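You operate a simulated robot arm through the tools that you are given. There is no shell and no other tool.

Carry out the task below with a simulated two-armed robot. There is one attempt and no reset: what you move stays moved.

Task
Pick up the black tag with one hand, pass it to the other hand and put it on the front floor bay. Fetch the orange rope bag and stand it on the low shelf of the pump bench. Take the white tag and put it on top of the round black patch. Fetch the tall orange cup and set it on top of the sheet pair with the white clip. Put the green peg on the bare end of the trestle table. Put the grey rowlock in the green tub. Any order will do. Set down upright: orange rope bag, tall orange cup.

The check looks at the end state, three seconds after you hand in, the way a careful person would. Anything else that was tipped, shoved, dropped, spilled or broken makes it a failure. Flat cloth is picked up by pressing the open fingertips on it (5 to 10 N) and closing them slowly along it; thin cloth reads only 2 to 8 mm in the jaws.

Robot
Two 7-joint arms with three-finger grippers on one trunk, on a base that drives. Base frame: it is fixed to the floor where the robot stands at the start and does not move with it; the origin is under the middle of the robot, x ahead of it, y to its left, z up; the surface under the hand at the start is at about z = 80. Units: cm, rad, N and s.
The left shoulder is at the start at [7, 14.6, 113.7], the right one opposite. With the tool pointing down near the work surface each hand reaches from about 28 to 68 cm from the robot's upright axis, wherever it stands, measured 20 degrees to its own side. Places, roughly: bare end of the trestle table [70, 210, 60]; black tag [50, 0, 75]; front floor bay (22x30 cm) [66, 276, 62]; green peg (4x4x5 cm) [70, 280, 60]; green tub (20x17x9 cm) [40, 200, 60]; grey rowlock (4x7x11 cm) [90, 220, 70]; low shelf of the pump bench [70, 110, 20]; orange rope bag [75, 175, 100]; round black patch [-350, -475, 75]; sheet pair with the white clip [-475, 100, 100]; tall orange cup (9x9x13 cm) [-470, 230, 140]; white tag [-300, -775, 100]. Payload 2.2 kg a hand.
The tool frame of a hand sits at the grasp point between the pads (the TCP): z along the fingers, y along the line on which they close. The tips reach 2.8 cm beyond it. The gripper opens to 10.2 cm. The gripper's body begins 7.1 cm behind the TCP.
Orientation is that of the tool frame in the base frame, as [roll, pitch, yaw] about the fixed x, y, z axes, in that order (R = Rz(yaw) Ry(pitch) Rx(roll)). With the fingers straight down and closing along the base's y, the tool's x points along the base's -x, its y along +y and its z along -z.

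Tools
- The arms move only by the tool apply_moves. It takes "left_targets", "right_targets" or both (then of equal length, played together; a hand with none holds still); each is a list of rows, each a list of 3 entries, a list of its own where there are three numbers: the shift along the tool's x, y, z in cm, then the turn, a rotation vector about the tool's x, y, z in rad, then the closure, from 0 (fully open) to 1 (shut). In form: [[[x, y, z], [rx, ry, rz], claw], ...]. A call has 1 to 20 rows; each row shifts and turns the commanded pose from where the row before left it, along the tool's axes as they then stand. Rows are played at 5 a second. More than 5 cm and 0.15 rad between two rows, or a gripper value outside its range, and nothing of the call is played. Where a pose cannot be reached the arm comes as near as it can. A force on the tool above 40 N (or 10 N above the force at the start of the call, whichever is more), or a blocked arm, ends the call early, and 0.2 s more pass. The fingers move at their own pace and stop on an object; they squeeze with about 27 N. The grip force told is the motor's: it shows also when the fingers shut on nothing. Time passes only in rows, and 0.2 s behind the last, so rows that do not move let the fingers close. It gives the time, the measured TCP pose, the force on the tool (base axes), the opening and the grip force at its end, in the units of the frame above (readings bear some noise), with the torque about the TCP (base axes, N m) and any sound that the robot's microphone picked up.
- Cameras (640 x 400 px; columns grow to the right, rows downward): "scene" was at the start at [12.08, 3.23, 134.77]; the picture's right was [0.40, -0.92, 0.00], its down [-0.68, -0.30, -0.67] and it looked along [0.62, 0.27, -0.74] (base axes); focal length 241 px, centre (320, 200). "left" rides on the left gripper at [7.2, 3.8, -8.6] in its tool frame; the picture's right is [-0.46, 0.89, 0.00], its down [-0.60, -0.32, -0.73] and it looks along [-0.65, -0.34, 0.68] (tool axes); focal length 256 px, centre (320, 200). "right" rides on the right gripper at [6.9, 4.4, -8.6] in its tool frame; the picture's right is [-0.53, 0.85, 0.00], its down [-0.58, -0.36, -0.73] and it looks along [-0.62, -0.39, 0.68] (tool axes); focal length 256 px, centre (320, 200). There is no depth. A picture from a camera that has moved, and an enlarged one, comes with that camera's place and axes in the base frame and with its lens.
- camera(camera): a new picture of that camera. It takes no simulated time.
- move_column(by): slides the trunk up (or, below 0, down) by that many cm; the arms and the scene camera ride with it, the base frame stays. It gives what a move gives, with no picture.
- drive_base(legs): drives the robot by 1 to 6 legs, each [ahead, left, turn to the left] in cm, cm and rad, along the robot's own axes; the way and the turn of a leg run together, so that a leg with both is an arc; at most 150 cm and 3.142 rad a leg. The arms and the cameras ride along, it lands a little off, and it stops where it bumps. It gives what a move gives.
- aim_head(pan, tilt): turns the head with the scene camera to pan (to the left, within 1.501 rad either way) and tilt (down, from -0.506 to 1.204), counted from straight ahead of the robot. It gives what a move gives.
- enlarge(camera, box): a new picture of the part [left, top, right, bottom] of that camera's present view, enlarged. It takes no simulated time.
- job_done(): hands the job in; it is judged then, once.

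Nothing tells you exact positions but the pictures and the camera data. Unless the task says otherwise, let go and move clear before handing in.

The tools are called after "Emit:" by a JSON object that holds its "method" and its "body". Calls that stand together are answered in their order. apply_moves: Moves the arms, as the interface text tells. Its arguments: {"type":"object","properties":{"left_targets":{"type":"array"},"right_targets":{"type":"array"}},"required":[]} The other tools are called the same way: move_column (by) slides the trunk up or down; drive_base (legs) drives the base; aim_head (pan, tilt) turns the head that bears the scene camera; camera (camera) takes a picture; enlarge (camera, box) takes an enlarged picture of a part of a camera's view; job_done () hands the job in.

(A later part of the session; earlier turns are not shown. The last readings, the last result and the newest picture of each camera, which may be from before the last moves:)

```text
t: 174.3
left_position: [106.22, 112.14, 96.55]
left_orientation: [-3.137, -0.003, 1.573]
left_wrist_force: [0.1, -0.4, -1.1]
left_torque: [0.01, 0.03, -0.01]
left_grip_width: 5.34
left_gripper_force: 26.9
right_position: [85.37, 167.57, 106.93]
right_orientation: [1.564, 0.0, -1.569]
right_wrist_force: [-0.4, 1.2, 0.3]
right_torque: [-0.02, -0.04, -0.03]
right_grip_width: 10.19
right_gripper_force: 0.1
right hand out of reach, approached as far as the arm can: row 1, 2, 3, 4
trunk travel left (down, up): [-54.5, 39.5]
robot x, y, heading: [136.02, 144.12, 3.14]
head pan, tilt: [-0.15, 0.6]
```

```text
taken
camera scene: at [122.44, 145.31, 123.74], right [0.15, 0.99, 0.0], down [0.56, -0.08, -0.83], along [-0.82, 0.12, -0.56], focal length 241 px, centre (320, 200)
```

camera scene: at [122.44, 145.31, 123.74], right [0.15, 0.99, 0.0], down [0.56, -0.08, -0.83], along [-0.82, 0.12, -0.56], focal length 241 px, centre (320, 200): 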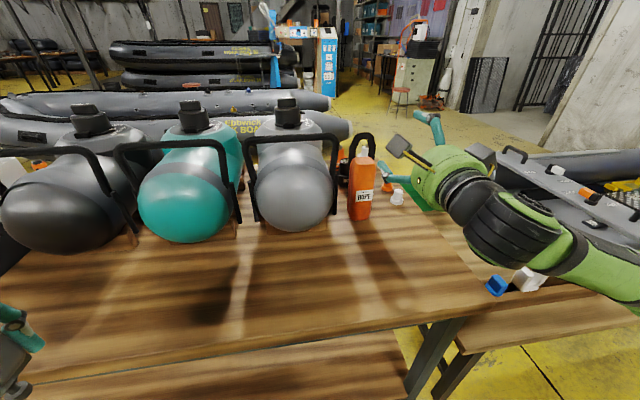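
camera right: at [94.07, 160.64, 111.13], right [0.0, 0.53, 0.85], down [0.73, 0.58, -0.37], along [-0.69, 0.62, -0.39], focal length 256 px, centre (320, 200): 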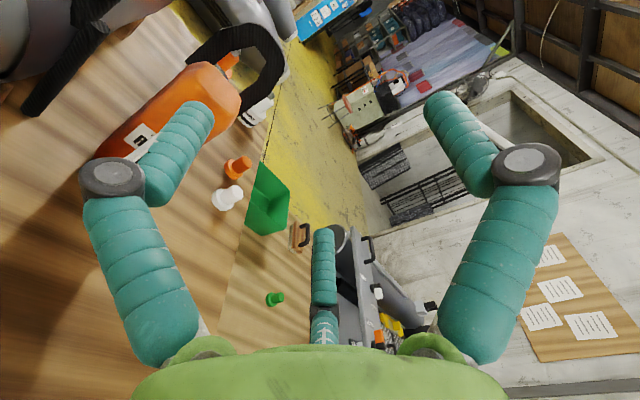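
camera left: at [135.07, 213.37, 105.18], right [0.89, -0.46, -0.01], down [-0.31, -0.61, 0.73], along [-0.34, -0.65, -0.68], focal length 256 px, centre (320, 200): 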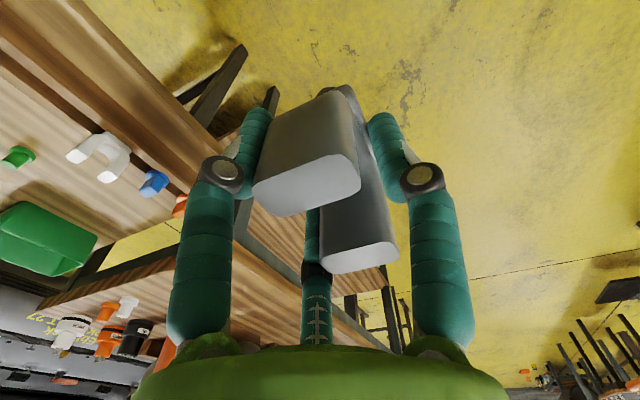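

The arm can't go lower while folded this close; it needs more extension. I back up 14 cm and extend the arm forward while lowering.

Emit:
{"method": "drive_base", "body": {"legs": [[-14, 0, 0]]}}

Emit:
{"method": "apply_moves", "body": {"right_targets": [[[0.6, 0, 4], [0, 0, 0], 0], [[0.6, -1, 4], [0, 0, 0], 0], [[0.6, -2, 4], [0, 0, 0], 0], [[0.6, -4, 2], [0, 0, 0], 0], [[0, -4, 0], [0, 0, 0], 0], [[0, -2, 0], [0, 0, 0], 0], [[0, 0, 0], [0, 0, 0], 0]]}}

Emit:
{"method": "camera", "body": {"camera": "right"}}

```text
t: 175.6
left_position: [120.11, 112.19, 96.6]
left_orientation: [-3.137, -0.002, 1.571]
left_wrist_force: [-0.5, -0.5, 0.0]
left_torque: [-0.01, -0.01, -0.03]
left_grip_width: 5.33
left_gripper_force: 26.9
right_position: [99.03, 167.5, 107.04]
right_orientation: [1.565, 0.0, -1.569]
right_wrist_force: [0.4, 0.1, -0.1]
right_torque: [0.0, -0.01, -0.01]
right_grip_width: 10.22
right_gripper_force: 0.0
trunk travel left (down, up): [-54.5, 39.5]
robot x, y, heading: [149.86, 144.24, 3.143]
head pan, tilt: [-0.15, 0.6]
```

```text
t: 177.2
left_position: [119.94, 112.16, 96.6]
left_orientation: [-3.136, -0.003, 1.57]
left_wrist_force: [-0.3, -0.1, -0.2]
left_torque: [-0.03, 0.0, -0.01]
left_grip_width: 5.36
left_gripper_force: 26.8
right_position: [92.72, 169.58, 106.71]
right_orientation: [1.557, 0.009, -1.544]
right_wrist_force: [-0.7, 0.4, -0.3]
right_torque: [-0.05, 0.02, -0.01]
right_grip_width: 10.19
right_gripper_force: 0.1
right hand out of reach, approached as far as the arm can: row 1, 2, 3, 4, 5, 6
trunk travel left (down, up): [-54.5, 39.5]
robot x, y, heading: [150.02, 143.76, 3.143]
head pan, tilt: [-0.15, 0.6]
```

```text
taken
camera right: at [101.69, 162.97, 110.66], right [0.0, 0.53, 0.85], down [0.71, 0.6, -0.37], along [-0.71, 0.6, -0.37], focal length 256 px, centre (320, 200)
```

right: 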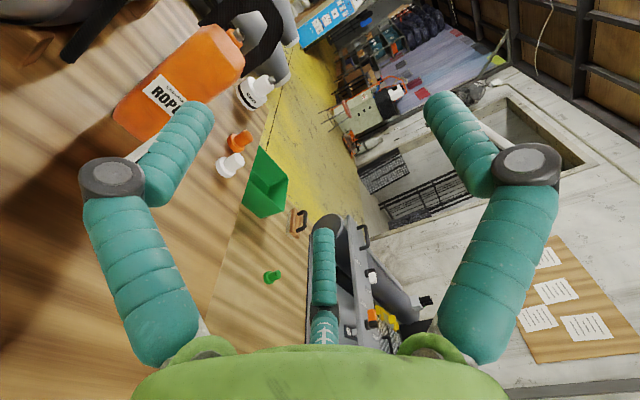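

Horizontal pointing is limited below shoulder height, so I'll use a 50°-tilted grasp instead: thumb low on the front face, finger pair on both sides. I back off and re-orient the right hand.

Emit:
{"method": "drive_base", "body": {"legs": [[-20, 0, 0]]}}

Emit:
{"method": "apply_moves", "body": {"right_targets": [[[0, 0, 0], [0.14, 0, 0], 0], [[0, 0, 0], [0.14, 0, 0], 0], [[0, 0, 0], [0.14, 0, 0], 0], [[0, 0, 0], [0.14, 0, 0], 0], [[0, 0, 0], [0.14, 0, 0], 0], [[0, 0, 0], [0, 0, -0.1428], 0], [[0, 0, 0], [0, 0, -0.1428], 0], [[0, 0, 0], [0, 0, -0.1428], 0], [[0, 0, 0], [0, 0, -0.1428], 0], [[0, 0, 0], [0, 0, -0.1428], 0], [[0, 0, 0], [0, 0, -0.1428], 0], [[0, 0, 0], [0, 0, -0.1428], 0], [[0, 0, 0], [0, 0, -0.1428], 0], [[0, 0, 0], [0, 0, -0.1428], 0], [[0, 0, 0], [0, 0, -0.1428], 0], [[0, 0, 0], [0, 0, -0.1428], 0], [[0, 0, 0], [0, 0, 0], 0]]}}

Emit:
{"method": "apply_moves", "body": {"right_targets": [[[0, 0, 0], [0, 0, -0.1428], 0], [[0, 0, 0], [0, 0, -0.1428], 0], [[0, 0, 0], [0, 0, -0.1428], 0], [[0, 0, 0], [0, 0, -0.1428], 0], [[0, 0, 0], [0, 0, -0.1428], 0], [[0, 0, 0], [0, 0, -0.1428], 0], [[0, 0, 0], [0, 0, -0.1428], 0], [[0, 0, 0], [0, 0, -0.1428], 0], [[0, 0, 0], [0, 0, -0.1428], 0], [[0, 0, 0], [0, 0, -0.1428], 0], [[0, 0, 0], [0, 0, -0.1428], 0], [[0, 0, 0], [0, 0, 0], 0]]}}

Emit:
{"method": "camera", "body": {"camera": "right"}}

Emit:
{"method": "camera", "body": {"camera": "scene"}}

```text
t: 178.8
left_position: [139.94, 112.24, 96.6]
left_orientation: [-3.136, -0.003, 1.572]
left_wrist_force: [0.4, 0.5, -0.3]
left_torque: [0.01, 0.03, 0.0]
left_grip_width: 5.36
left_gripper_force: 27.5
right_position: [112.7, 169.53, 106.55]
right_orientation: [1.555, 0.008, -1.54]
right_wrist_force: [0.0, -0.2, 1.0]
right_torque: [0.0, 0.0, 0.01]
right_grip_width: 10.19
right_gripper_force: 0.0
trunk travel left (down, up): [-54.5, 39.5]
robot x, y, heading: [169.88, 144.0, -3.144]
head pan, tilt: [-0.15, 0.6]
```

```text
t: 182.4
left_position: [139.93, 112.1, 96.54]
left_orientation: [-3.136, -0.001, 1.574]
left_wrist_force: [-0.2, -0.9, -1.1]
left_torque: [0.02, 0.01, -0.02]
left_grip_width: 5.35
left_gripper_force: 27.8
right_position: [112.56, 169.55, 106.62]
right_orientation: [-3.123, 0.885, 0.043]
right_wrist_force: [-0.9, 0.7, -0.8]
right_torque: [0.01, -0.01, 0.0]
right_grip_width: 10.16
right_gripper_force: 0.1
trunk travel left (down, up): [-54.5, 39.5]
robot x, y, heading: [170.13, 143.95, -3.14]
head pan, tilt: [-0.15, 0.6]
```

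```text
t: 185.0
left_position: [139.9, 112.19, 96.49]
left_orientation: [-3.137, -0.002, 1.572]
left_wrist_force: [-0.5, 0.1, -0.9]
left_torque: [-0.02, 0.01, 0.03]
left_grip_width: 5.33
left_gripper_force: 26.7
right_position: [113.74, 167.5, 106.2]
right_orientation: [-2.384, 0.52, 1.133]
right_wrist_force: [0.4, -0.8, 0.5]
right_torque: [-0.02, -0.02, 0.0]
right_grip_width: 10.22
right_gripper_force: 0.1
right hand out of reach, approached as far as the arm can: row 6, 7, 8, 9, 10, 11
trunk travel left (down, up): [-54.5, 39.5]
robot x, y, heading: [170.1, 144.09, -3.138]
head pan, tilt: [-0.15, 0.6]
```

```text
taken
camera right: at [125.21, 170.61, 105.36], right [0.24, -0.94, -0.24], down [0.17, -0.2, 0.96], along [-0.96, -0.27, 0.11], focal length 256 px, centre (320, 200)
```

right: 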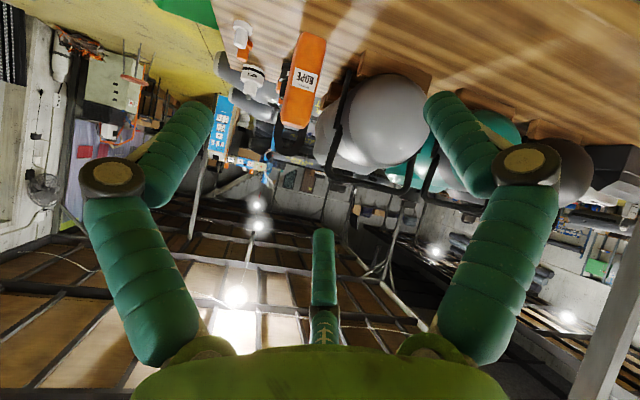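

```text
taken
camera scene: at [156.1, 145.27, 123.74], right [0.15, 0.99, 0.0], down [0.56, -0.08, -0.83], along [-0.82, 0.12, -0.56], focal length 241 px, centre (320, 200)
```

scene: 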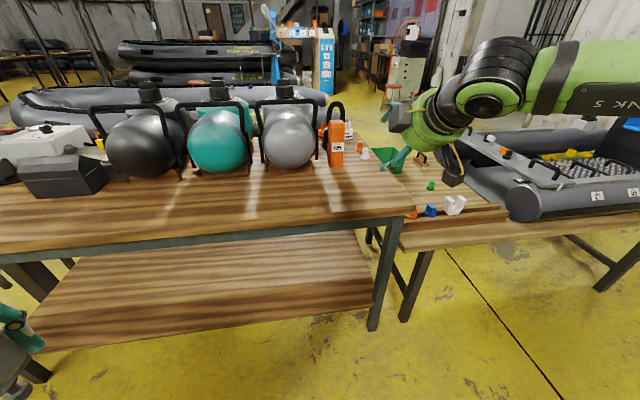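

The right wrist can't roll the thumb toward me, so I return it to thumb-left at a 50° tilt: thumb on the bag's −y side and the pair on its +y side (bag width ≈6.1 cm fits).

Emit:
{"method": "apply_moves", "body": {"right_targets": [[[0, 0, 0], [0, 0, 0.1508], 0]]}}

Emit:
{"method": "apply_moves", "body": {"right_targets": [[[0, 0, 0], [0, 0, 0.149], 0], [[0, 0, 0], [0, 0, 0.149], 0], [[0, 0, 0], [0, 0, 0.149], 0], [[0, 0, 0], [0, 0, 0.149], 0], [[0, 0, 0], [0, 0, 0.149], 0], [[0, 0, 0], [0, 0, 0.149], 0], [[0, 0, 0], [0, 0, 0], 0]]}}

Emit:
{"method": "camera", "body": {"camera": "right"}}

```text
t: 185.4
left_position: [139.85, 112.21, 96.56]
left_orientation: [-3.138, -0.002, 1.573]
left_wrist_force: [0.3, 1.3, -1.8]
left_torque: [-0.01, 0.02, -0.01]
left_grip_width: 5.35
left_gripper_force: 26.7
right_position: [113.65, 167.57, 105.94]
right_orientation: [-2.458, 0.619, 0.999]
right_wrist_force: [-0.4, 0.3, -0.2]
right_torque: [-0.05, -0.01, 0.01]
right_grip_width: 10.21
right_gripper_force: 0.0
trunk travel left (down, up): [-54.5, 39.5]
robot x, y, heading: [169.73, 143.88, -3.14]
head pan, tilt: [-0.15, 0.6]
```

```text
t: 187.0
left_position: [139.85, 112.23, 96.58]
left_orientation: [-3.136, -0.001, 1.574]
left_wrist_force: [0.5, -0.1, -1.3]
left_torque: [0.01, 0.0, 0.01]
left_grip_width: 5.37
left_gripper_force: 26.9
right_position: [113.74, 167.32, 106.02]
right_orientation: [2.935, 0.871, -0.223]
right_wrist_force: [0.6, 0.8, -0.6]
right_torque: [0.01, 0.04, 0.0]
right_grip_width: 10.18
right_gripper_force: 0.2
trunk travel left (down, up): [-54.5, 39.5]
robot x, y, heading: [170.08, 143.65, -3.138]
head pan, tilt: [-0.15, 0.6]
```

```text
taken
camera right: at [124.52, 162.55, 106.62], right [-0.39, -0.76, 0.52], down [0.23, 0.47, 0.85], along [-0.89, 0.45, -0.01], focal length 256 px, centre (320, 200)
```

right: 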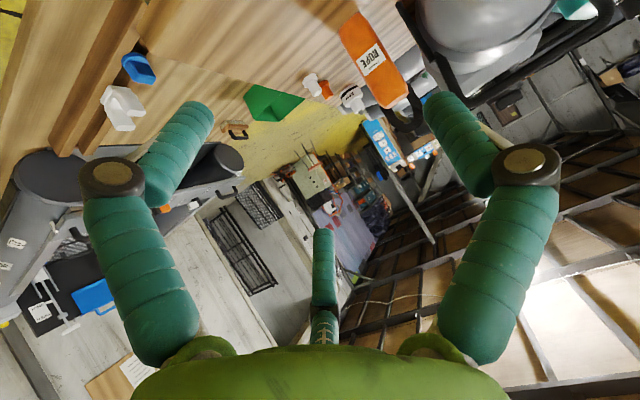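

I correct the small roll error, lower the trunk so the hand is at bag height, raise the left hand, and test extending the right arm further.

Emit:
{"method": "apply_moves", "body": {"right_targets": [[[0, 0, 0], [0.0345, 0, -0.143], 0], [[0, 0, 0], [0, 0, 0], 0]], "left_targets": [[[0, 0, -4], [0, 0, 0], 1], [[0, 0, -4], [0, 0, 0], 1]]}}

Emit:
{"method": "apply_moves", "body": {"left_targets": [[[0, 0, -4], [0, 0, 0], 1], [[0, 0, -4], [0, 0, 0], 1], [[0, 0, -4], [0, 0, 0], 1], [[0, 0, 0], [0, 0, 0], 1]]}}

Emit:
{"method": "move_column", "body": {"by": -15}}

Emit:
{"method": "apply_moves", "body": {"right_targets": [[[2.53, 0, 3.09], [0, 0, 0], 0], [[2.53, 0, 3.09], [0, 0, 0], 0], [[0, 0, 0], [0, 0, 0], 0]]}}

Emit:
{"method": "camera", "body": {"camera": "right"}}

Emit:
{"method": "camera", "body": {"camera": "scene"}}

```text
t: 187.6
left_position: [140.0, 112.06, 104.57]
left_orientation: [-3.136, -0.004, 1.571]
left_wrist_force: [-0.6, 1.0, -1.6]
left_torque: [-0.02, 0.0, 0.02]
left_grip_width: 5.33
left_gripper_force: 26.9
right_position: [113.68, 167.61, 106.0]
right_orientation: [-3.138, 0.884, 0.006]
right_wrist_force: [0.8, -0.1, -0.2]
right_torque: [0.01, 0.02, -0.01]
right_grip_width: 10.21
right_gripper_force: 0.1
trunk travel left (down, up): [-54.5, 39.5]
robot x, y, heading: [170.19, 143.93, -3.137]
head pan, tilt: [-0.15, 0.6]
```

```text
t: 188.6
left_position: [140.12, 112.07, 116.32]
left_orientation: [-3.138, -0.003, 1.57]
left_wrist_force: [0.4, 0.4, -0.8]
left_torque: [0.01, 0.0, 0.0]
left_grip_width: 5.29
left_gripper_force: 26.6
right_position: [113.77, 167.45, 106.13]
right_orientation: [-3.138, 0.884, 0.007]
right_wrist_force: [1.3, -0.1, -0.4]
right_torque: [-0.04, -0.03, -0.05]
right_grip_width: 10.19
right_gripper_force: 0.0
trunk travel left (down, up): [-54.5, 39.5]
robot x, y, heading: [169.6, 143.82, -3.143]
head pan, tilt: [-0.15, 0.6]
```

```text
t: 190.4
left_position: [139.91, 112.03, 101.33]
left_orientation: [-3.136, -0.002, 1.573]
left_wrist_force: [-0.2, 0.1, -0.1]
left_torque: [0.01, 0.03, 0.01]
left_grip_width: 5.34
left_gripper_force: 26.9
right_position: [113.71, 167.37, 91.04]
right_orientation: [-3.138, 0.885, 0.006]
right_wrist_force: [-0.7, -0.3, 0.1]
right_torque: [-0.01, 0.01, 0.02]
right_grip_width: 10.21
right_gripper_force: 0.1
trunk travel left (down, up): [-39.5, 54.5]
robot x, y, heading: [169.55, 143.9, -3.142]
head pan, tilt: [-0.15, 0.6]
```

```text
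t: 191.2
left_position: [140.16, 112.07, 101.31]
left_orientation: [-3.137, -0.003, 1.571]
left_wrist_force: [-0.3, -0.5, -0.6]
left_torque: [0.04, 0.02, 0.04]
left_grip_width: 5.32
left_gripper_force: 27.3
right_position: [111.99, 167.43, 83.15]
right_orientation: [-3.14, 0.885, 0.003]
right_wrist_force: [-0.2, -0.4, 0.0]
right_torque: [0.0, 0.0, -0.03]
right_grip_width: 10.21
right_gripper_force: 0.1
trunk travel left (down, up): [-39.5, 54.5]
robot x, y, heading: [170.0, 144.0, -3.141]
head pan, tilt: [-0.15, 0.6]
```

```text
taken
camera right: at [123.09, 163.07, 83.07], right [-0.34, -0.85, 0.41], down [0.2, 0.36, 0.91], along [-0.92, 0.39, 0.05], focal length 256 px, centre (320, 200)
```

right: 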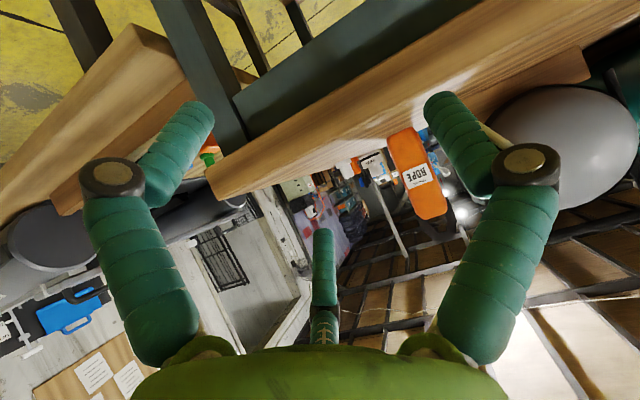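

```text
taken
camera scene: at [156.11, 145.29, 108.74], right [0.15, 0.99, 0.0], down [0.56, -0.08, -0.83], along [-0.82, 0.12, -0.56], focal length 241 px, centre (320, 200)
```

scene: 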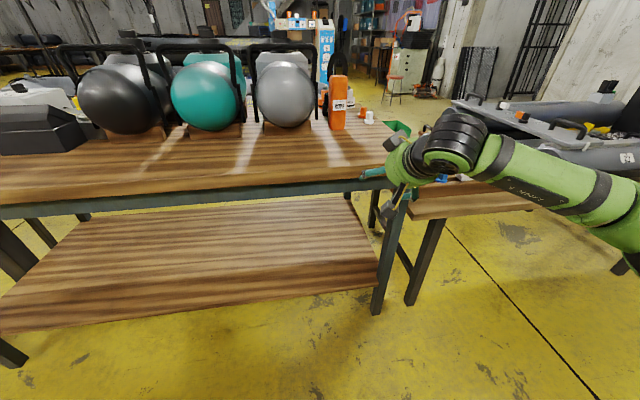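

I had the sign wrong for the forward motion; I correct: up 8 cm and forward 12 cm.

Emit:
{"method": "apply_moves", "body": {"right_targets": [[[-3.45, 0, 1.05], [0, 0, 0], 0], [[-3.45, 0, 1.05], [0, 0, 0], 0], [[-3.45, 0, 1.05], [0, 0, 0], 0], [[-3.45, 0, 1.05], [0, 0, 0], 0], [[0, 0, 0], [0, 0, 0], 0]]}}

Emit:
{"method": "camera", "body": {"camera": "right"}}

```text
t: 192.4
left_position: [140.04, 112.18, 101.32]
left_orientation: [-3.137, -0.001, 1.571]
left_wrist_force: [0.2, 0.2, -0.2]
left_torque: [0.02, 0.03, -0.01]
left_grip_width: 5.35
left_gripper_force: 26.5
right_position: [100.06, 167.3, 91.23]
right_orientation: [-3.137, 0.886, 0.008]
right_wrist_force: [-0.3, -0.2, 0.6]
right_torque: [0.02, 0.02, 0.01]
right_grip_width: 10.18
right_gripper_force: 0.1
trunk travel left (down, up): [-39.5, 54.5]
robot x, y, heading: [169.82, 143.99, -3.141]
head pan, tilt: [-0.15, 0.6]
```

```text
taken
camera right: at [111.25, 163.2, 91.17], right [-0.34, -0.85, 0.41], down [0.2, 0.36, 0.91], along [-0.92, 0.39, 0.05], focal length 256 px, centre (320, 200)
```

right: 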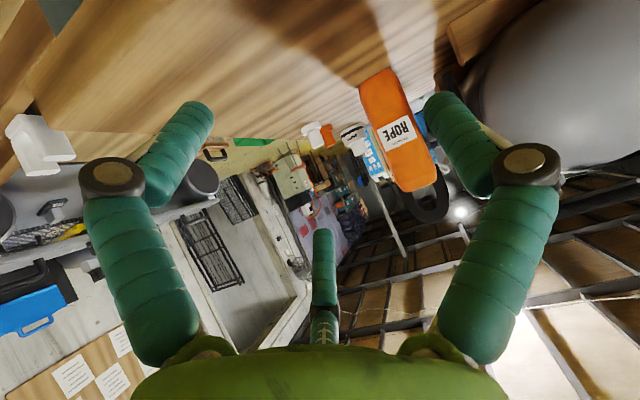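

The arm now reaches 70 cm ahead. The bag's centre appears at y≈164.3. I shift sideways 3 cm and drive 20 cm forward, then look again.

Emit:
{"method": "apply_moves", "body": {"right_targets": [[[0, 3, 0], [0, 0, 0], 0], [[0, 0, 0], [0, 0, 0], 0]]}}

Emit:
{"method": "drive_base", "body": {"legs": [[19, 0, 0]]}}

Emit:
{"method": "camera", "body": {"camera": "right"}}

Emit:
{"method": "aim_head", "body": {"pan": -0.2, "tilt": 0.45}}

Emit:
{"method": "camera", "body": {"camera": "scene"}}

```text
t: 193.0
left_position: [140.07, 112.15, 101.37]
left_orientation: [-3.137, -0.004, 1.571]
left_wrist_force: [-0.8, 0.1, -1.4]
left_torque: [-0.01, 0.01, 0.04]
left_grip_width: 5.32
left_gripper_force: 27.1
right_position: [100.1, 164.41, 91.14]
right_orientation: [-3.141, 0.885, 0.002]
right_wrist_force: [-0.3, 0.6, -1.4]
right_torque: [-0.03, 0.01, 0.0]
right_grip_width: 10.22
right_gripper_force: 0.1
trunk travel left (down, up): [-39.5, 54.5]
robot x, y, heading: [170.17, 143.76, -3.139]
head pan, tilt: [-0.15, 0.6]
```

```text
t: 194.5
left_position: [121.16, 112.09, 101.36]
left_orientation: [-3.138, -0.003, 1.57]
left_wrist_force: [0.3, -0.7, -1.6]
left_torque: [0.01, -0.01, -0.01]
left_grip_width: 5.32
left_gripper_force: 26.6
right_position: [81.32, 164.52, 91.07]
right_orientation: [-3.137, 0.885, 0.002]
right_wrist_force: [0.2, 0.3, -0.3]
right_torque: [-0.01, 0.03, -0.04]
right_grip_width: 10.18
right_gripper_force: 0.1
trunk travel left (down, up): [-39.5, 54.5]
robot x, y, heading: [151.29, 143.96, 3.14]
head pan, tilt: [-0.15, 0.6]
```

```text
taken
camera right: at [92.53, 160.22, 91.08], right [-0.34, -0.85, 0.41], down [0.2, 0.36, 0.91], along [-0.92, 0.39, 0.05], focal length 256 px, centre (320, 200)
```

right: 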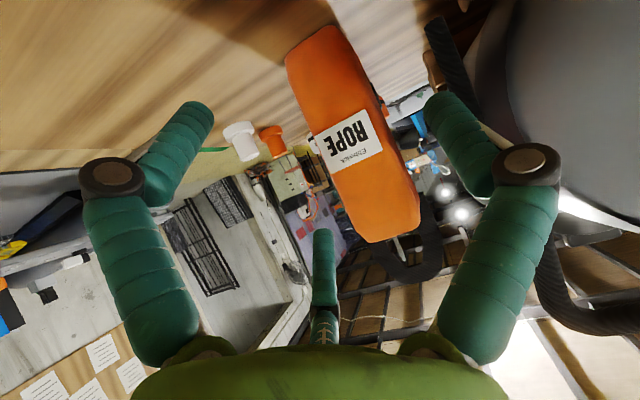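

```text
t: 195.2
left_position: [121.23, 112.15, 101.29]
left_orientation: [-3.135, 0.0, 1.567]
left_wrist_force: [0.0, 0.7, -0.6]
left_torque: [0.01, 0.0, -0.03]
left_grip_width: 5.32
left_gripper_force: 27.1
right_position: [81.46, 164.48, 91.13]
right_orientation: [-3.139, 0.884, 0.002]
right_wrist_force: [-0.9, 0.6, -0.6]
right_torque: [-0.02, 0.0, 0.0]
right_grip_width: 10.19
right_gripper_force: 0.1
trunk travel left (down, up): [-39.5, 54.5]
robot x, y, heading: [151.52, 143.8, 3.141]
head pan, tilt: [-0.201, 0.45]
```

```text
taken
camera scene: at [137.12, 145.85, 110.09], right [0.2, 0.98, 0.0], down [0.43, -0.09, -0.9], along [-0.88, 0.18, -0.44], focal length 241 px, centre (320, 200)
```

scene: 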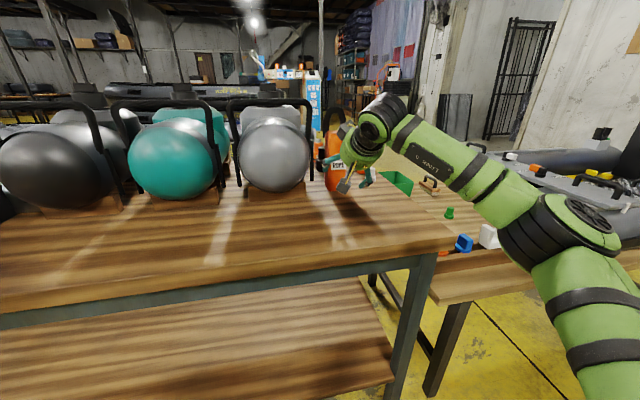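

Thumb and pair are asymmetric about the tool axis, so the TCP should be about 1.5 cm to +y of the bag centre (164.1). I shift to y≈165.6 and advance 5.5 cm.

Emit:
{"method": "apply_moves", "body": {"right_targets": [[[0, -1.1, 0], [0, 0, 0], 0], [[-1.74, 0, 2.13], [0, 0, 0], 0], [[-1.74, 0, 2.13], [0, 0, 0], 0], [[0, 0, 0], [0, 0, 0], 0]]}}

Emit:
{"method": "camera", "body": {"camera": "right"}}

Emit:
{"method": "enlarge", "body": {"camera": "scene", "box": [280, 80, 420, 220]}}

```text
t: 196.2
left_position: [121.3, 112.3, 101.36]
left_orientation: [-3.135, -0.001, 1.568]
left_wrist_force: [-0.5, -0.3, -0.6]
left_torque: [-0.01, 0.02, 0.0]
left_grip_width: 5.33
left_gripper_force: 26.8
right_position: [76.07, 165.64, 91.27]
right_orientation: [-3.139, 0.887, 0.0]
right_wrist_force: [0.0, -0.2, -0.1]
right_torque: [-0.01, 0.01, 0.02]
right_grip_width: 10.24
right_gripper_force: 0.0
trunk travel left (down, up): [-39.5, 54.5]
robot x, y, heading: [151.43, 144.14, 3.143]
head pan, tilt: [-0.201, 0.45]
```

```text
taken
camera right: at [87.13, 161.4, 91.12], right [-0.34, -0.85, 0.41], down [0.2, 0.36, 0.91], along [-0.92, 0.39, 0.05], focal length 256 px, centre (320, 200)
```

right: 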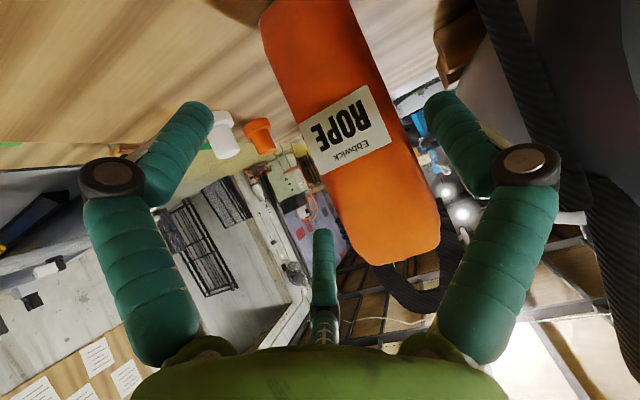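

```text
2.86 times, centred on (350, 150) of scene
camera zoom: at [137.13, 145.88, 110.1], right [0.2, 0.98, 0.0], down [0.43, -0.09, -0.9], along [-0.88, 0.18, -0.44], focal length 689 px, centre (234, 343)
```

zoom: 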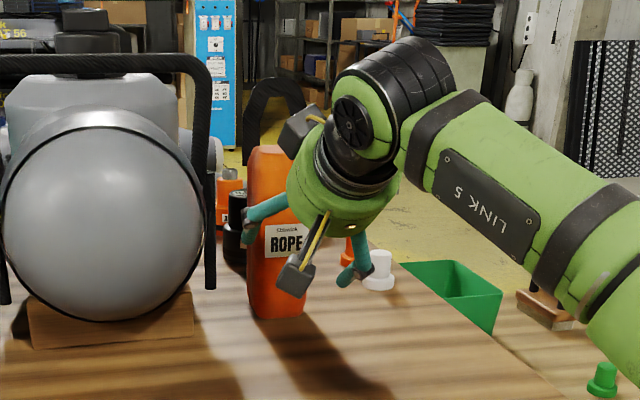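

The upper pair finger already passes beside the bag without contact, and the bag centre is y≈164.1 as planned. I advance the last 5 cm.

Emit:
{"method": "apply_moves", "body": {"right_targets": [[[-1.27, 0, 1.55], [0, 0, 0], 0], [[-1.27, 0, 1.55], [0, 0, 0], 0], [[-0.63, 0, 0.77], [0, 0, 0], 0], [[0, 0, 0], [0, 0, 0], 0]]}}

Emit:
{"method": "camera", "body": {"camera": "right"}}

Emit:
{"method": "enlarge", "body": {"camera": "scene", "box": [280, 80, 420, 220]}}

```text
t: 197.2
left_position: [121.2, 112.11, 101.4]
left_orientation: [-3.138, -0.001, 1.571]
left_wrist_force: [0.7, -0.3, -1.6]
left_torque: [0.0, 0.03, -0.03]
left_grip_width: 5.33
left_gripper_force: 27.2
right_position: [72.99, 165.62, 91.2]
right_orientation: [-3.138, 0.885, 0.0]
right_wrist_force: [-0.2, -0.5, -0.7]
right_torque: [0.01, 0.01, 0.01]
right_grip_width: 10.19
right_gripper_force: 0.0
right hand out of reach, approached as far as the arm can: row 2, 3
trunk travel left (down, up): [-39.5, 54.5]
robot x, y, heading: [151.31, 143.92, 3.143]
head pan, tilt: [-0.201, 0.45]
```

```text
taken
camera right: at [84.2, 161.26, 91.07], right [-0.34, -0.85, 0.41], down [0.2, 0.36, 0.91], along [-0.92, 0.39, 0.05], focal length 256 px, centre (320, 200)
```

right: 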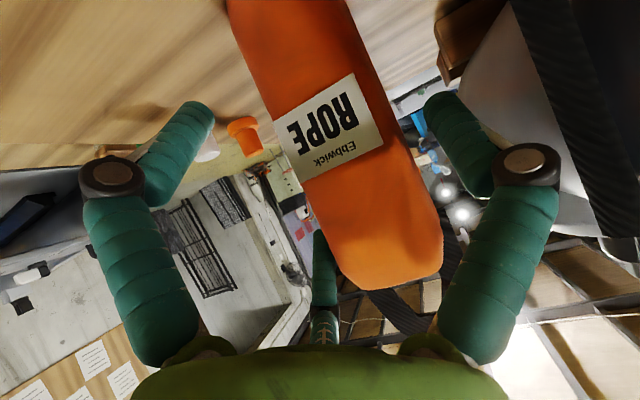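

```text
2.86 times, centred on (350, 150) of scene
camera zoom: at [137.11, 145.84, 110.09], right [0.2, 0.98, 0.0], down [0.43, -0.09, -0.9], along [-0.88, 0.18, -0.44], focal length 689 px, centre (234, 343)
```

zoom: 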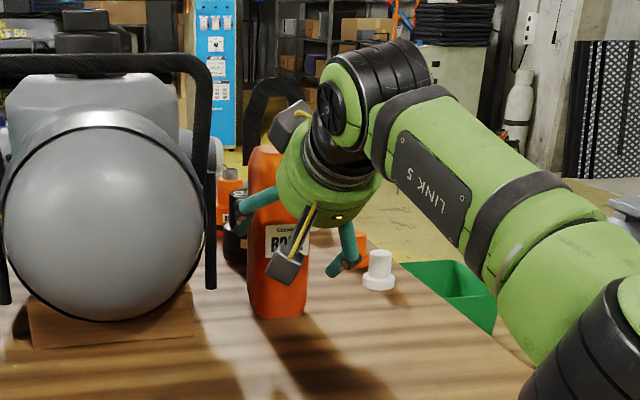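

I'm at the reach limit, 2–3 cm short; I drive 3 cm forward.

Emit:
{"method": "drive_base", "body": {"legs": [[3, 0, 0]]}}

Emit:
{"method": "camera", "body": {"camera": "right"}}

```text
t: 198.0
left_position: [118.2, 112.09, 101.41]
left_orientation: [-3.139, -0.002, 1.57]
left_wrist_force: [0.0, -0.3, -0.8]
left_torque: [-0.01, -0.04, 0.01]
left_grip_width: 5.33
left_gripper_force: 27.7
right_position: [70.04, 165.64, 91.05]
right_orientation: [-3.139, 0.885, 0.003]
right_wrist_force: [0.7, 0.0, 1.4]
right_torque: [-0.01, 0.0, -0.02]
right_grip_width: 10.22
right_gripper_force: 0.0
trunk travel left (down, up): [-39.5, 54.5]
robot x, y, heading: [147.91, 143.67, 3.143]
head pan, tilt: [-0.201, 0.45]
```

```text
taken
camera right: at [81.15, 161.33, 90.97], right [-0.34, -0.85, 0.41], down [0.2, 0.36, 0.91], along [-0.92, 0.39, 0.05], focal length 256 px, centre (320, 200)
```

right: 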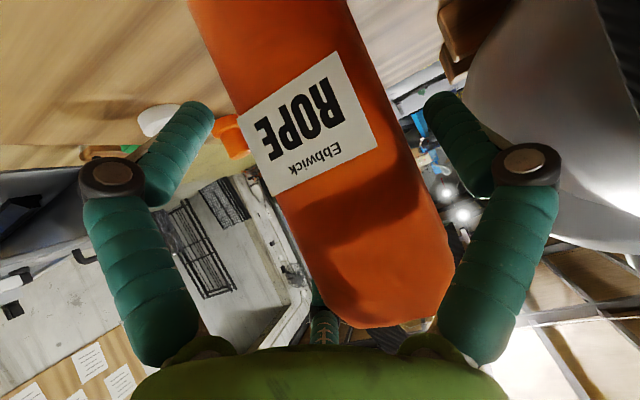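

The fingers straddle the bag with no contact. I close gently.

Emit:
{"method": "apply_moves", "body": {"right_targets": [[[0, 0, 0], [0, 0, 0], 0.06], [[0, 0, 0], [0, 0, 0], 0.12], [[0, 0, 0], [0, 0, 0], 0.18], [[0, 0, 0], [0, 0, 0], 0.25], [[0, 0, 0], [0, 0, 0], 0.4], [[0, 0, 0], [0, 0, 0], 0.7], [[0, 0, 0], [0, 0, 0], 1], [[0, 0, 0], [0, 0, 0], 1]]}}

Emit:
{"method": "camera", "body": {"camera": "right"}}

Emit:
{"method": "enlarge", "body": {"camera": "scene", "box": [280, 80, 420, 220]}}

```text
t: 199.8
left_position: [118.55, 112.14, 101.51]
left_orientation: [-3.134, -0.002, 1.57]
left_wrist_force: [0.4, 0.2, -1.5]
left_torque: [0.02, 0.02, -0.03]
left_grip_width: 5.35
left_gripper_force: 27.2
right_position: [70.34, 165.54, 91.3]
right_orientation: [-3.138, 0.892, 0.0]
right_wrist_force: [-3.0, 5.1, 16.4]
right_torque: [-0.23, -0.08, -0.03]
right_grip_width: 8.12
right_gripper_force: 26.8
trunk travel left (down, up): [-39.5, 54.5]
robot x, y, heading: [148.14, 143.62, 3.142]
head pan, tilt: [-0.201, 0.45]
```

```text
taken
camera right: at [81.42, 161.34, 91.34], right [-0.34, -0.85, 0.41], down [0.21, 0.36, 0.91], along [-0.92, 0.39, 0.05], focal length 256 px, centre (320, 200)
```

right: 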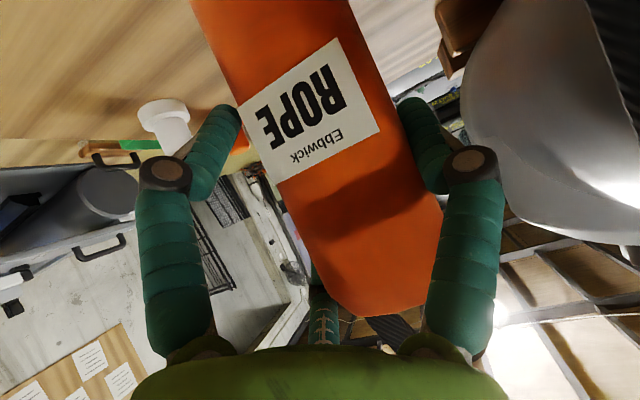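

```text
2.86 times, centred on (350, 150) of scene
camera zoom: at [134.37, 145.86, 110.13], right [0.2, 0.98, 0.0], down [0.42, -0.09, -0.9], along [-0.88, 0.18, -0.43], focal length 689 px, centre (234, 343)
```

zoom: 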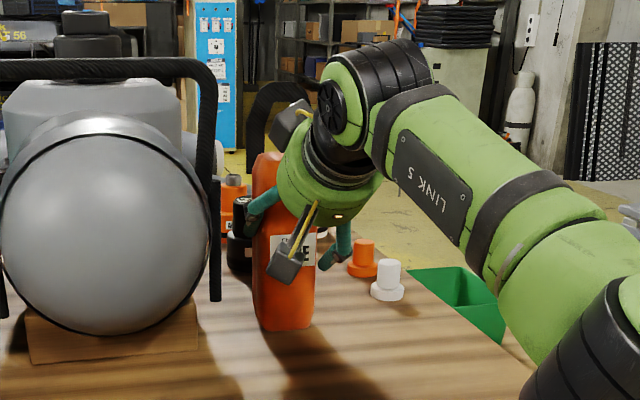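

Gripped (8.1 cm, 27 N). I lift the bag slowly straight up.

Emit:
{"method": "apply_moves", "body": {"right_targets": [[[-0.39, 0, -0.32], [0, 0, 0], 1], [[-0.77, 0, -0.63], [0, 0, 0], 1], [[-1.55, 0, -1.27], [0, 0, 0], 1], [[-2.32, 0, -1.9], [0, 0, 0], 1], [[0, 0, 0], [0, 0, 0], 1]]}}

Emit:
{"method": "camera", "body": {"camera": "right"}}

Emit:
{"method": "enlarge", "body": {"camera": "scene", "box": [280, 80, 420, 220]}}

```text
t: 201.0
left_position: [118.07, 112.19, 101.33]
left_orientation: [-3.137, -0.002, 1.57]
left_wrist_force: [-0.7, 0.3, -1.2]
left_torque: [-0.03, -0.03, 0.0]
left_grip_width: 5.34
left_gripper_force: 26.7
right_position: [71.14, 165.39, 95.16]
right_orientation: [-3.139, 0.883, 0.0]
right_wrist_force: [-0.6, 0.5, -3.5]
right_torque: [0.05, -0.03, 0.01]
right_grip_width: 8.11
right_gripper_force: 26.9
right hand out of reach, approached as far as the arm can: row 3, 4
trunk travel left (down, up): [-39.5, 54.5]
robot x, y, heading: [148.11, 143.93, 3.135]
head pan, tilt: [-0.201, 0.45]
```

```text
taken
camera right: at [82.27, 161.1, 95.08], right [-0.34, -0.85, 0.41], down [0.2, 0.36, 0.91], along [-0.92, 0.39, 0.04], focal length 256 px, centre (320, 200)
```

right: 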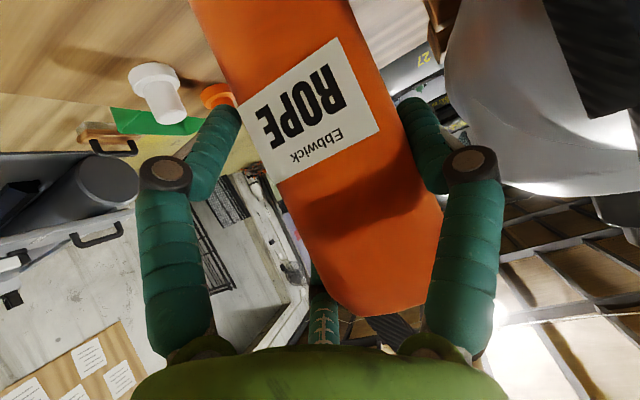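

```text
2.86 times, centred on (350, 150) of scene
camera zoom: at [133.98, 145.91, 110.07], right [0.2, 0.98, 0.0], down [0.43, -0.09, -0.9], along [-0.88, 0.18, -0.44], focal length 689 px, centre (234, 343)
```

zoom: 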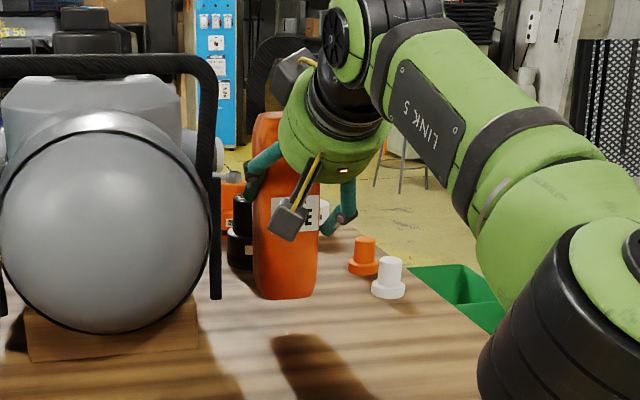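

The bag is held upright. I raise the trunk a little and back away from the bench.

Emit:
{"method": "move_column", "body": {"by": 6}}

Emit:
{"method": "drive_base", "body": {"legs": [[-30, 0, 0]]}}

Emit:
{"method": "apply_moves", "body": {"right_targets": [[[1.9, 0, -2.32], [0, 0, 0], 1], [[1.9, 0, -2.32], [0, 0, 0], 1], [[1.9, 0, -2.32], [0, 0, 0], 1], [[1.9, 0, -2.32], [0, 0, 0], 1], [[0, 0, 0], [0, 0, 0], 1]]}}

Emit:
{"method": "camera", "body": {"camera": "scene"}}

```text
t: 202.0
left_position: [118.33, 112.2, 107.25]
left_orientation: [-3.138, -0.003, 1.569]
left_wrist_force: [-0.5, -0.3, -0.9]
left_torque: [0.0, -0.01, -0.01]
left_grip_width: 5.37
left_gripper_force: 27.4
right_position: [71.18, 165.33, 101.17]
right_orientation: [-3.138, 0.886, 0.0]
right_wrist_force: [-0.3, 0.8, -3.9]
right_torque: [0.05, -0.06, -0.01]
right_grip_width: 8.12
right_gripper_force: 27.1
trunk travel left (down, up): [-45.5, 48.5]
robot x, y, heading: [148.24, 144.01, 3.142]
head pan, tilt: [-0.201, 0.45]
```

```text
t: 204.1
left_position: [147.47, 112.08, 107.31]
left_orientation: [-3.139, -0.003, 1.568]
left_wrist_force: [0.9, 0.3, -1.5]
left_torque: [0.01, 0.01, 0.03]
left_grip_width: 5.35
left_gripper_force: 26.9
right_position: [100.55, 165.45, 101.23]
right_orientation: [-3.138, 0.883, 0.001]
right_wrist_force: [0.4, -0.4, -3.7]
right_torque: [0.05, -0.03, -0.01]
right_grip_width: 8.1
right_gripper_force: 27.0
trunk travel left (down, up): [-45.5, 48.5]
robot x, y, heading: [177.65, 143.6, 3.14]
head pan, tilt: [-0.201, 0.45]
```

```text
t: 205.3
left_position: [147.39, 112.17, 107.34]
left_orientation: [-3.138, -0.001, 1.567]
left_wrist_force: [-0.1, -0.3, -1.6]
left_torque: [0.0, -0.02, 0.0]
left_grip_width: 5.31
left_gripper_force: 27.4
right_position: [112.53, 165.44, 101.16]
right_orientation: [-3.138, 0.886, -0.002]
right_wrist_force: [-0.6, 0.0, -2.7]
right_torque: [0.0, -0.05, 0.02]
right_grip_width: 8.1
right_gripper_force: 26.7
trunk travel left (down, up): [-45.5, 48.5]
robot x, y, heading: [177.43, 143.99, 3.134]
head pan, tilt: [-0.201, 0.45]
```

```text
taken
camera scene: at [163.32, 145.81, 116.07], right [0.2, 0.98, 0.0], down [0.43, -0.09, -0.9], along [-0.88, 0.18, -0.44], focal length 241 px, centre (320, 200)
```

scene: 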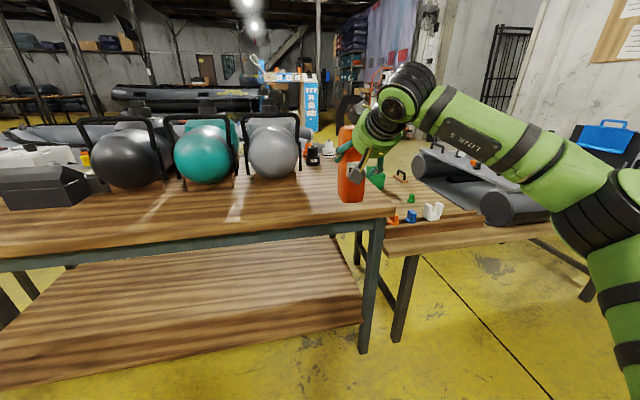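

The bag is clear of the bench. I move further along to the middle of the shelf, then lower the trunk fully.

Emit:
{"method": "drive_base", "body": {"legs": [[-6, 45, 0]]}}

Emit:
{"method": "move_column", "body": {"by": -45}}

Emit:
{"method": "aim_head", "body": {"pan": -0.15, "tilt": 0.2}}

Emit:
{"method": "camera", "body": {"camera": "scene"}}

Emit:
{"method": "camera", "body": {"camera": "right"}}

```text
t: 208.0
left_position: [153.58, 66.93, 107.34]
left_orientation: [-3.138, -0.001, 1.57]
left_wrist_force: [0.3, -0.7, -0.7]
left_torque: [-0.02, 0.02, 0.0]
left_grip_width: 5.35
left_gripper_force: 26.9
right_position: [118.52, 120.32, 101.21]
right_orientation: [-3.137, 0.887, 0.002]
right_wrist_force: [-0.3, -0.3, -3.4]
right_torque: [0.06, -0.04, -0.02]
right_grip_width: 8.13
right_gripper_force: 27.1
trunk travel left (down, up): [-45.5, 48.5]
robot x, y, heading: [183.61, 98.73, 3.137]
head pan, tilt: [-0.201, 0.45]
```

```text
refused: -45 is not a number from -40 to 40
```

```text
t: 208.8
left_position: [153.56, 67.12, 107.29]
left_orientation: [-3.136, -0.001, 1.57]
left_wrist_force: [0.6, -0.1, -1.6]
left_torque: [-0.02, 0.03, 0.0]
left_grip_width: 5.35
left_gripper_force: 27.0
right_position: [118.53, 120.29, 101.32]
right_orientation: [-3.141, 0.884, 0.0]
right_wrist_force: [0.5, 0.5, -3.2]
right_torque: [0.05, -0.04, -0.02]
right_grip_width: 8.14
right_gripper_force: 26.9
trunk travel left (down, up): [-45.5, 48.5]
robot x, y, heading: [183.83, 98.93, 3.142]
head pan, tilt: [-0.15, 0.201]
```

```text
taken
camera scene: at [169.23, 100.34, 118.4], right [0.15, 0.99, 0.0], down [0.2, -0.03, -0.98], along [-0.97, 0.15, -0.2], focal length 241 px, centre (320, 200)
```

scene: 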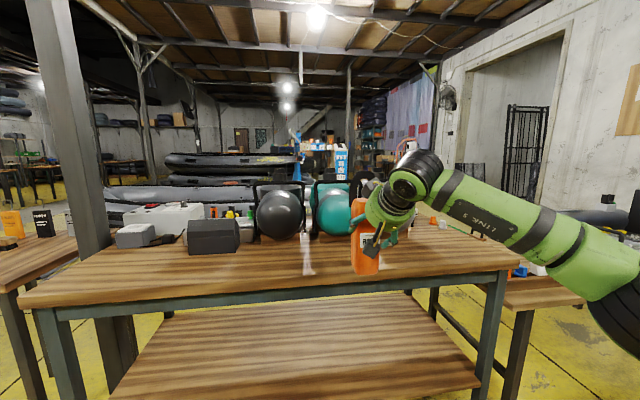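

```text
taken
camera right: at [129.66, 116.02, 101.09], right [-0.34, -0.85, 0.41], down [0.2, 0.36, 0.91], along [-0.92, 0.39, 0.05], focal length 256 px, centre (320, 200)
```

right: 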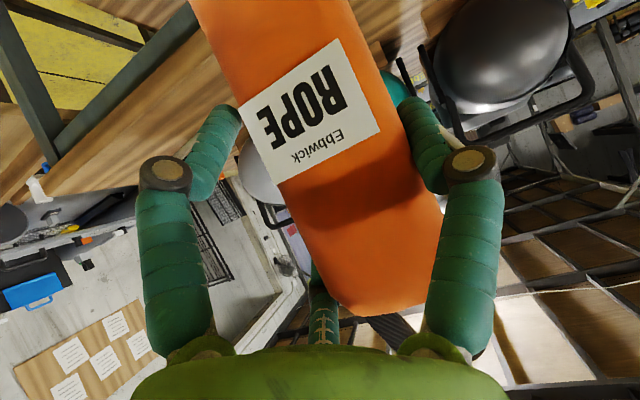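

I lower the trunk in two steps.

Emit:
{"method": "move_column", "body": {"by": -40}}

Emit:
{"method": "move_column", "body": {"by": -5}}

Emit:
{"method": "apply_moves", "body": {"right_targets": [[[2.32, 0, 1.9], [0, 0, 0], 1], [[2.32, 0, 1.9], [0, 0, 0], 1], [[2.32, 0, 1.9], [0, 0, 0], 1], [[2.32, 0, 1.9], [0, 0, 0], 1], [[2.32, 0, 1.9], [0, 0, 0], 1], [[2.32, 0, 1.9], [0, 0, 0], 1], [[0, 0, 0], [0, 0, 0], 1]]}}

Emit:
{"method": "camera", "body": {"camera": "scene"}}

Emit:
{"method": "camera", "body": {"camera": "right"}}

```text
t: 212.6
left_position: [153.55, 67.04, 67.31]
left_orientation: [-3.138, -0.001, 1.571]
left_wrist_force: [-0.1, -0.3, -1.4]
left_torque: [0.01, 0.02, 0.02]
left_grip_width: 5.34
left_gripper_force: 26.9
right_position: [118.53, 120.29, 61.16]
right_orientation: [-3.137, 0.885, 0.001]
right_wrist_force: [-0.2, 0.0, -3.0]
right_torque: [0.08, -0.03, -0.02]
right_grip_width: 8.1
right_gripper_force: 26.9
trunk travel left (down, up): [-5.5, 88.5]
robot x, y, heading: [183.83, 99.08, 3.14]
head pan, tilt: [-0.15, 0.201]
```

```text
t: 213.5
left_position: [153.6, 67.14, 62.24]
left_orientation: [-3.138, -0.001, 1.572]
left_wrist_force: [0.5, -0.9, -1.4]
left_torque: [0.02, 0.03, 0.0]
left_grip_width: 5.34
left_gripper_force: 27.1
right_position: [118.61, 120.31, 56.2]
right_orientation: [-3.14, 0.883, 0.001]
right_wrist_force: [0.7, 0.8, -3.9]
right_torque: [0.05, -0.06, -0.01]
right_grip_width: 8.1
right_gripper_force: 26.7
trunk travel left (down, up): [-0.5, 93.5]
robot x, y, heading: [183.24, 99.06, 3.141]
head pan, tilt: [-0.15, 0.201]
```

```text
t: 215.1
left_position: [153.6, 66.99, 62.34]
left_orientation: [-3.137, -0.002, 1.57]
left_wrist_force: [0.6, 0.3, -0.6]
left_torque: [0.02, -0.01, 0.01]
left_grip_width: 5.34
left_gripper_force: 27.4
right_position: [118.7, 120.38, 38.18]
right_orientation: [-3.141, 0.885, -0.002]
right_wrist_force: [-0.3, -0.2, -3.7]
right_torque: [0.07, -0.02, -0.01]
right_grip_width: 8.11
right_gripper_force: 27.3
trunk travel left (down, up): [-0.5, 93.5]
robot x, y, heading: [183.77, 98.92, 3.137]
head pan, tilt: [-0.15, 0.201]
```

```text
taken
camera scene: at [169.25, 100.33, 73.41], right [0.15, 0.99, 0.0], down [0.2, -0.03, -0.98], along [-0.97, 0.15, -0.2], focal length 241 px, centre (320, 200)
```

scene: 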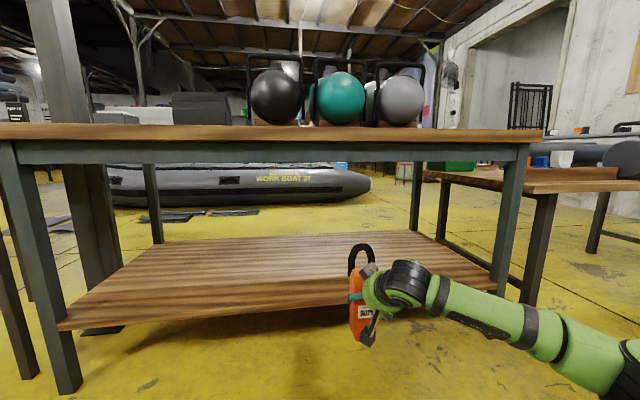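

```text
taken
camera right: at [129.77, 116.06, 38.14], right [-0.34, -0.85, 0.41], down [0.2, 0.36, 0.91], along [-0.92, 0.39, 0.05], focal length 256 px, centre (320, 200)
```

right: 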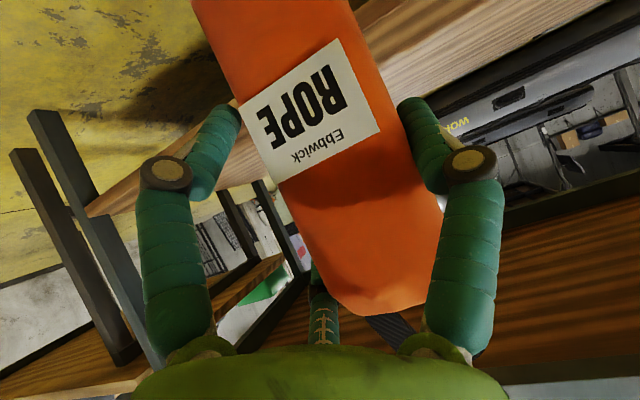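

The posture works at this height. The shelf is open and empty; I drive forward to bring the bag in over the shelf.

Emit:
{"method": "drive_base", "body": {"legs": [[33, 0, 0]]}}

Emit:
{"method": "camera", "body": {"camera": "scene"}}

Emit:
{"method": "camera", "body": {"camera": "right"}}

```text
t: 217.3
left_position: [120.45, 67.16, 62.47]
left_orientation: [-3.138, -0.002, 1.567]
left_wrist_force: [0.0, 0.4, -1.3]
left_torque: [-0.02, 0.0, -0.01]
left_grip_width: 5.35
left_gripper_force: 26.9
right_position: [85.57, 120.46, 38.24]
right_orientation: [-3.139, 0.886, 0.002]
right_wrist_force: [0.2, 0.3, -3.1]
right_torque: [0.06, -0.03, 0.0]
right_grip_width: 8.08
right_gripper_force: 27.5
trunk travel left (down, up): [-0.5, 93.5]
robot x, y, heading: [150.45, 98.82, 3.139]
head pan, tilt: [-0.15, 0.201]
```

```text
taken
camera scene: at [136.08, 100.37, 73.41], right [0.15, 0.99, 0.0], down [0.2, -0.03, -0.98], along [-0.97, 0.15, -0.2], focal length 241 px, centre (320, 200)
```

scene: 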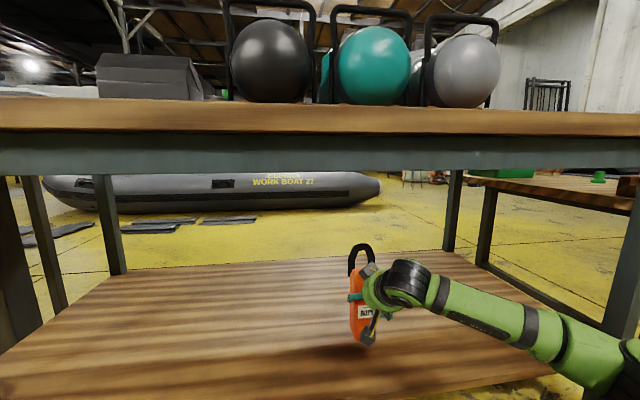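

```text
taken
camera right: at [96.6, 116.1, 38.16], right [-0.34, -0.85, 0.41], down [0.2, 0.36, 0.91], along [-0.92, 0.39, 0.05], focal length 256 px, centre (320, 200)
```

right: 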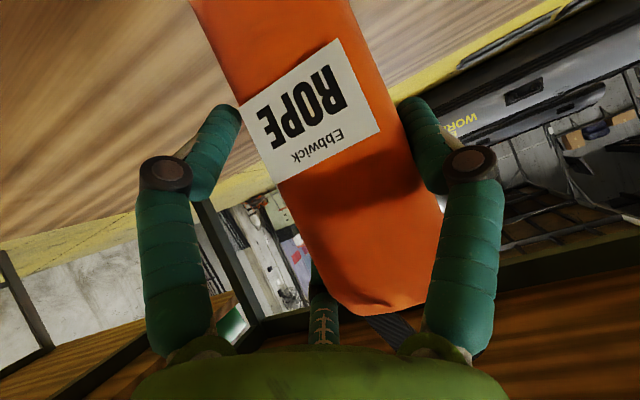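

I lower the bag toward the shelf, slowly at the end.

Emit:
{"method": "apply_moves", "body": {"right_targets": [[[1.55, 0, 1.27], [0, 0, 0], 1], [[1.55, 0, 1.27], [0, 0, 0], 1], [[1.16, 0, 0.95], [0, 0, 0], 1], [[0.39, 0, 0.32], [0, 0, 0], 1], [[0.39, 0, 0.32], [0, 0, 0], 1], [[0.39, 0, 0.32], [0, 0, 0], 1], [[0, 0, 0], [0, 0, 0], 1]]}}

Emit:
{"method": "enlarge", "body": {"camera": "scene", "box": [290, 220, 490, 360]}}

```text
t: 218.1
left_position: [120.63, 67.12, 62.33]
left_orientation: [-3.136, -0.001, 1.566]
left_wrist_force: [0.0, -0.1, -0.5]
left_torque: [0.03, 0.04, 0.02]
left_grip_width: 5.32
left_gripper_force: 27.2
right_position: [85.07, 120.38, 35.31]
right_orientation: [3.125, 0.93, -0.013]
right_wrist_force: [2.7, -0.5, 13.5]
right_torque: [-0.65, -0.43, 0.05]
right_grip_width: 8.15
right_gripper_force: 26.9
trunk travel left (down, up): [-0.5, 93.5]
robot x, y, heading: [150.75, 98.91, 3.141]
head pan, tilt: [-0.15, 0.201]
stopped in row 3 (right hand): the force on the tool passed its limit at 52 N (the readings are from after the stop); the commanded pose is now the measured one
```

```text
2.86 times, centred on (390, 290) of scene
camera zoom: at [136.27, 100.34, 73.43], right [0.15, 0.99, 0.0], down [0.2, -0.03, -0.98], along [-0.97, 0.15, -0.2], focal length 689 px, centre (120, -57)
```

zoom: 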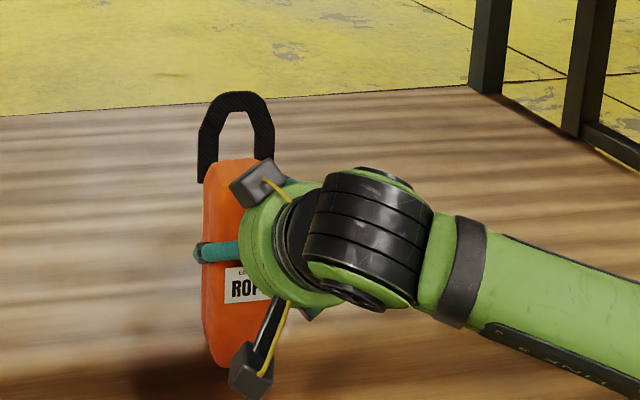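

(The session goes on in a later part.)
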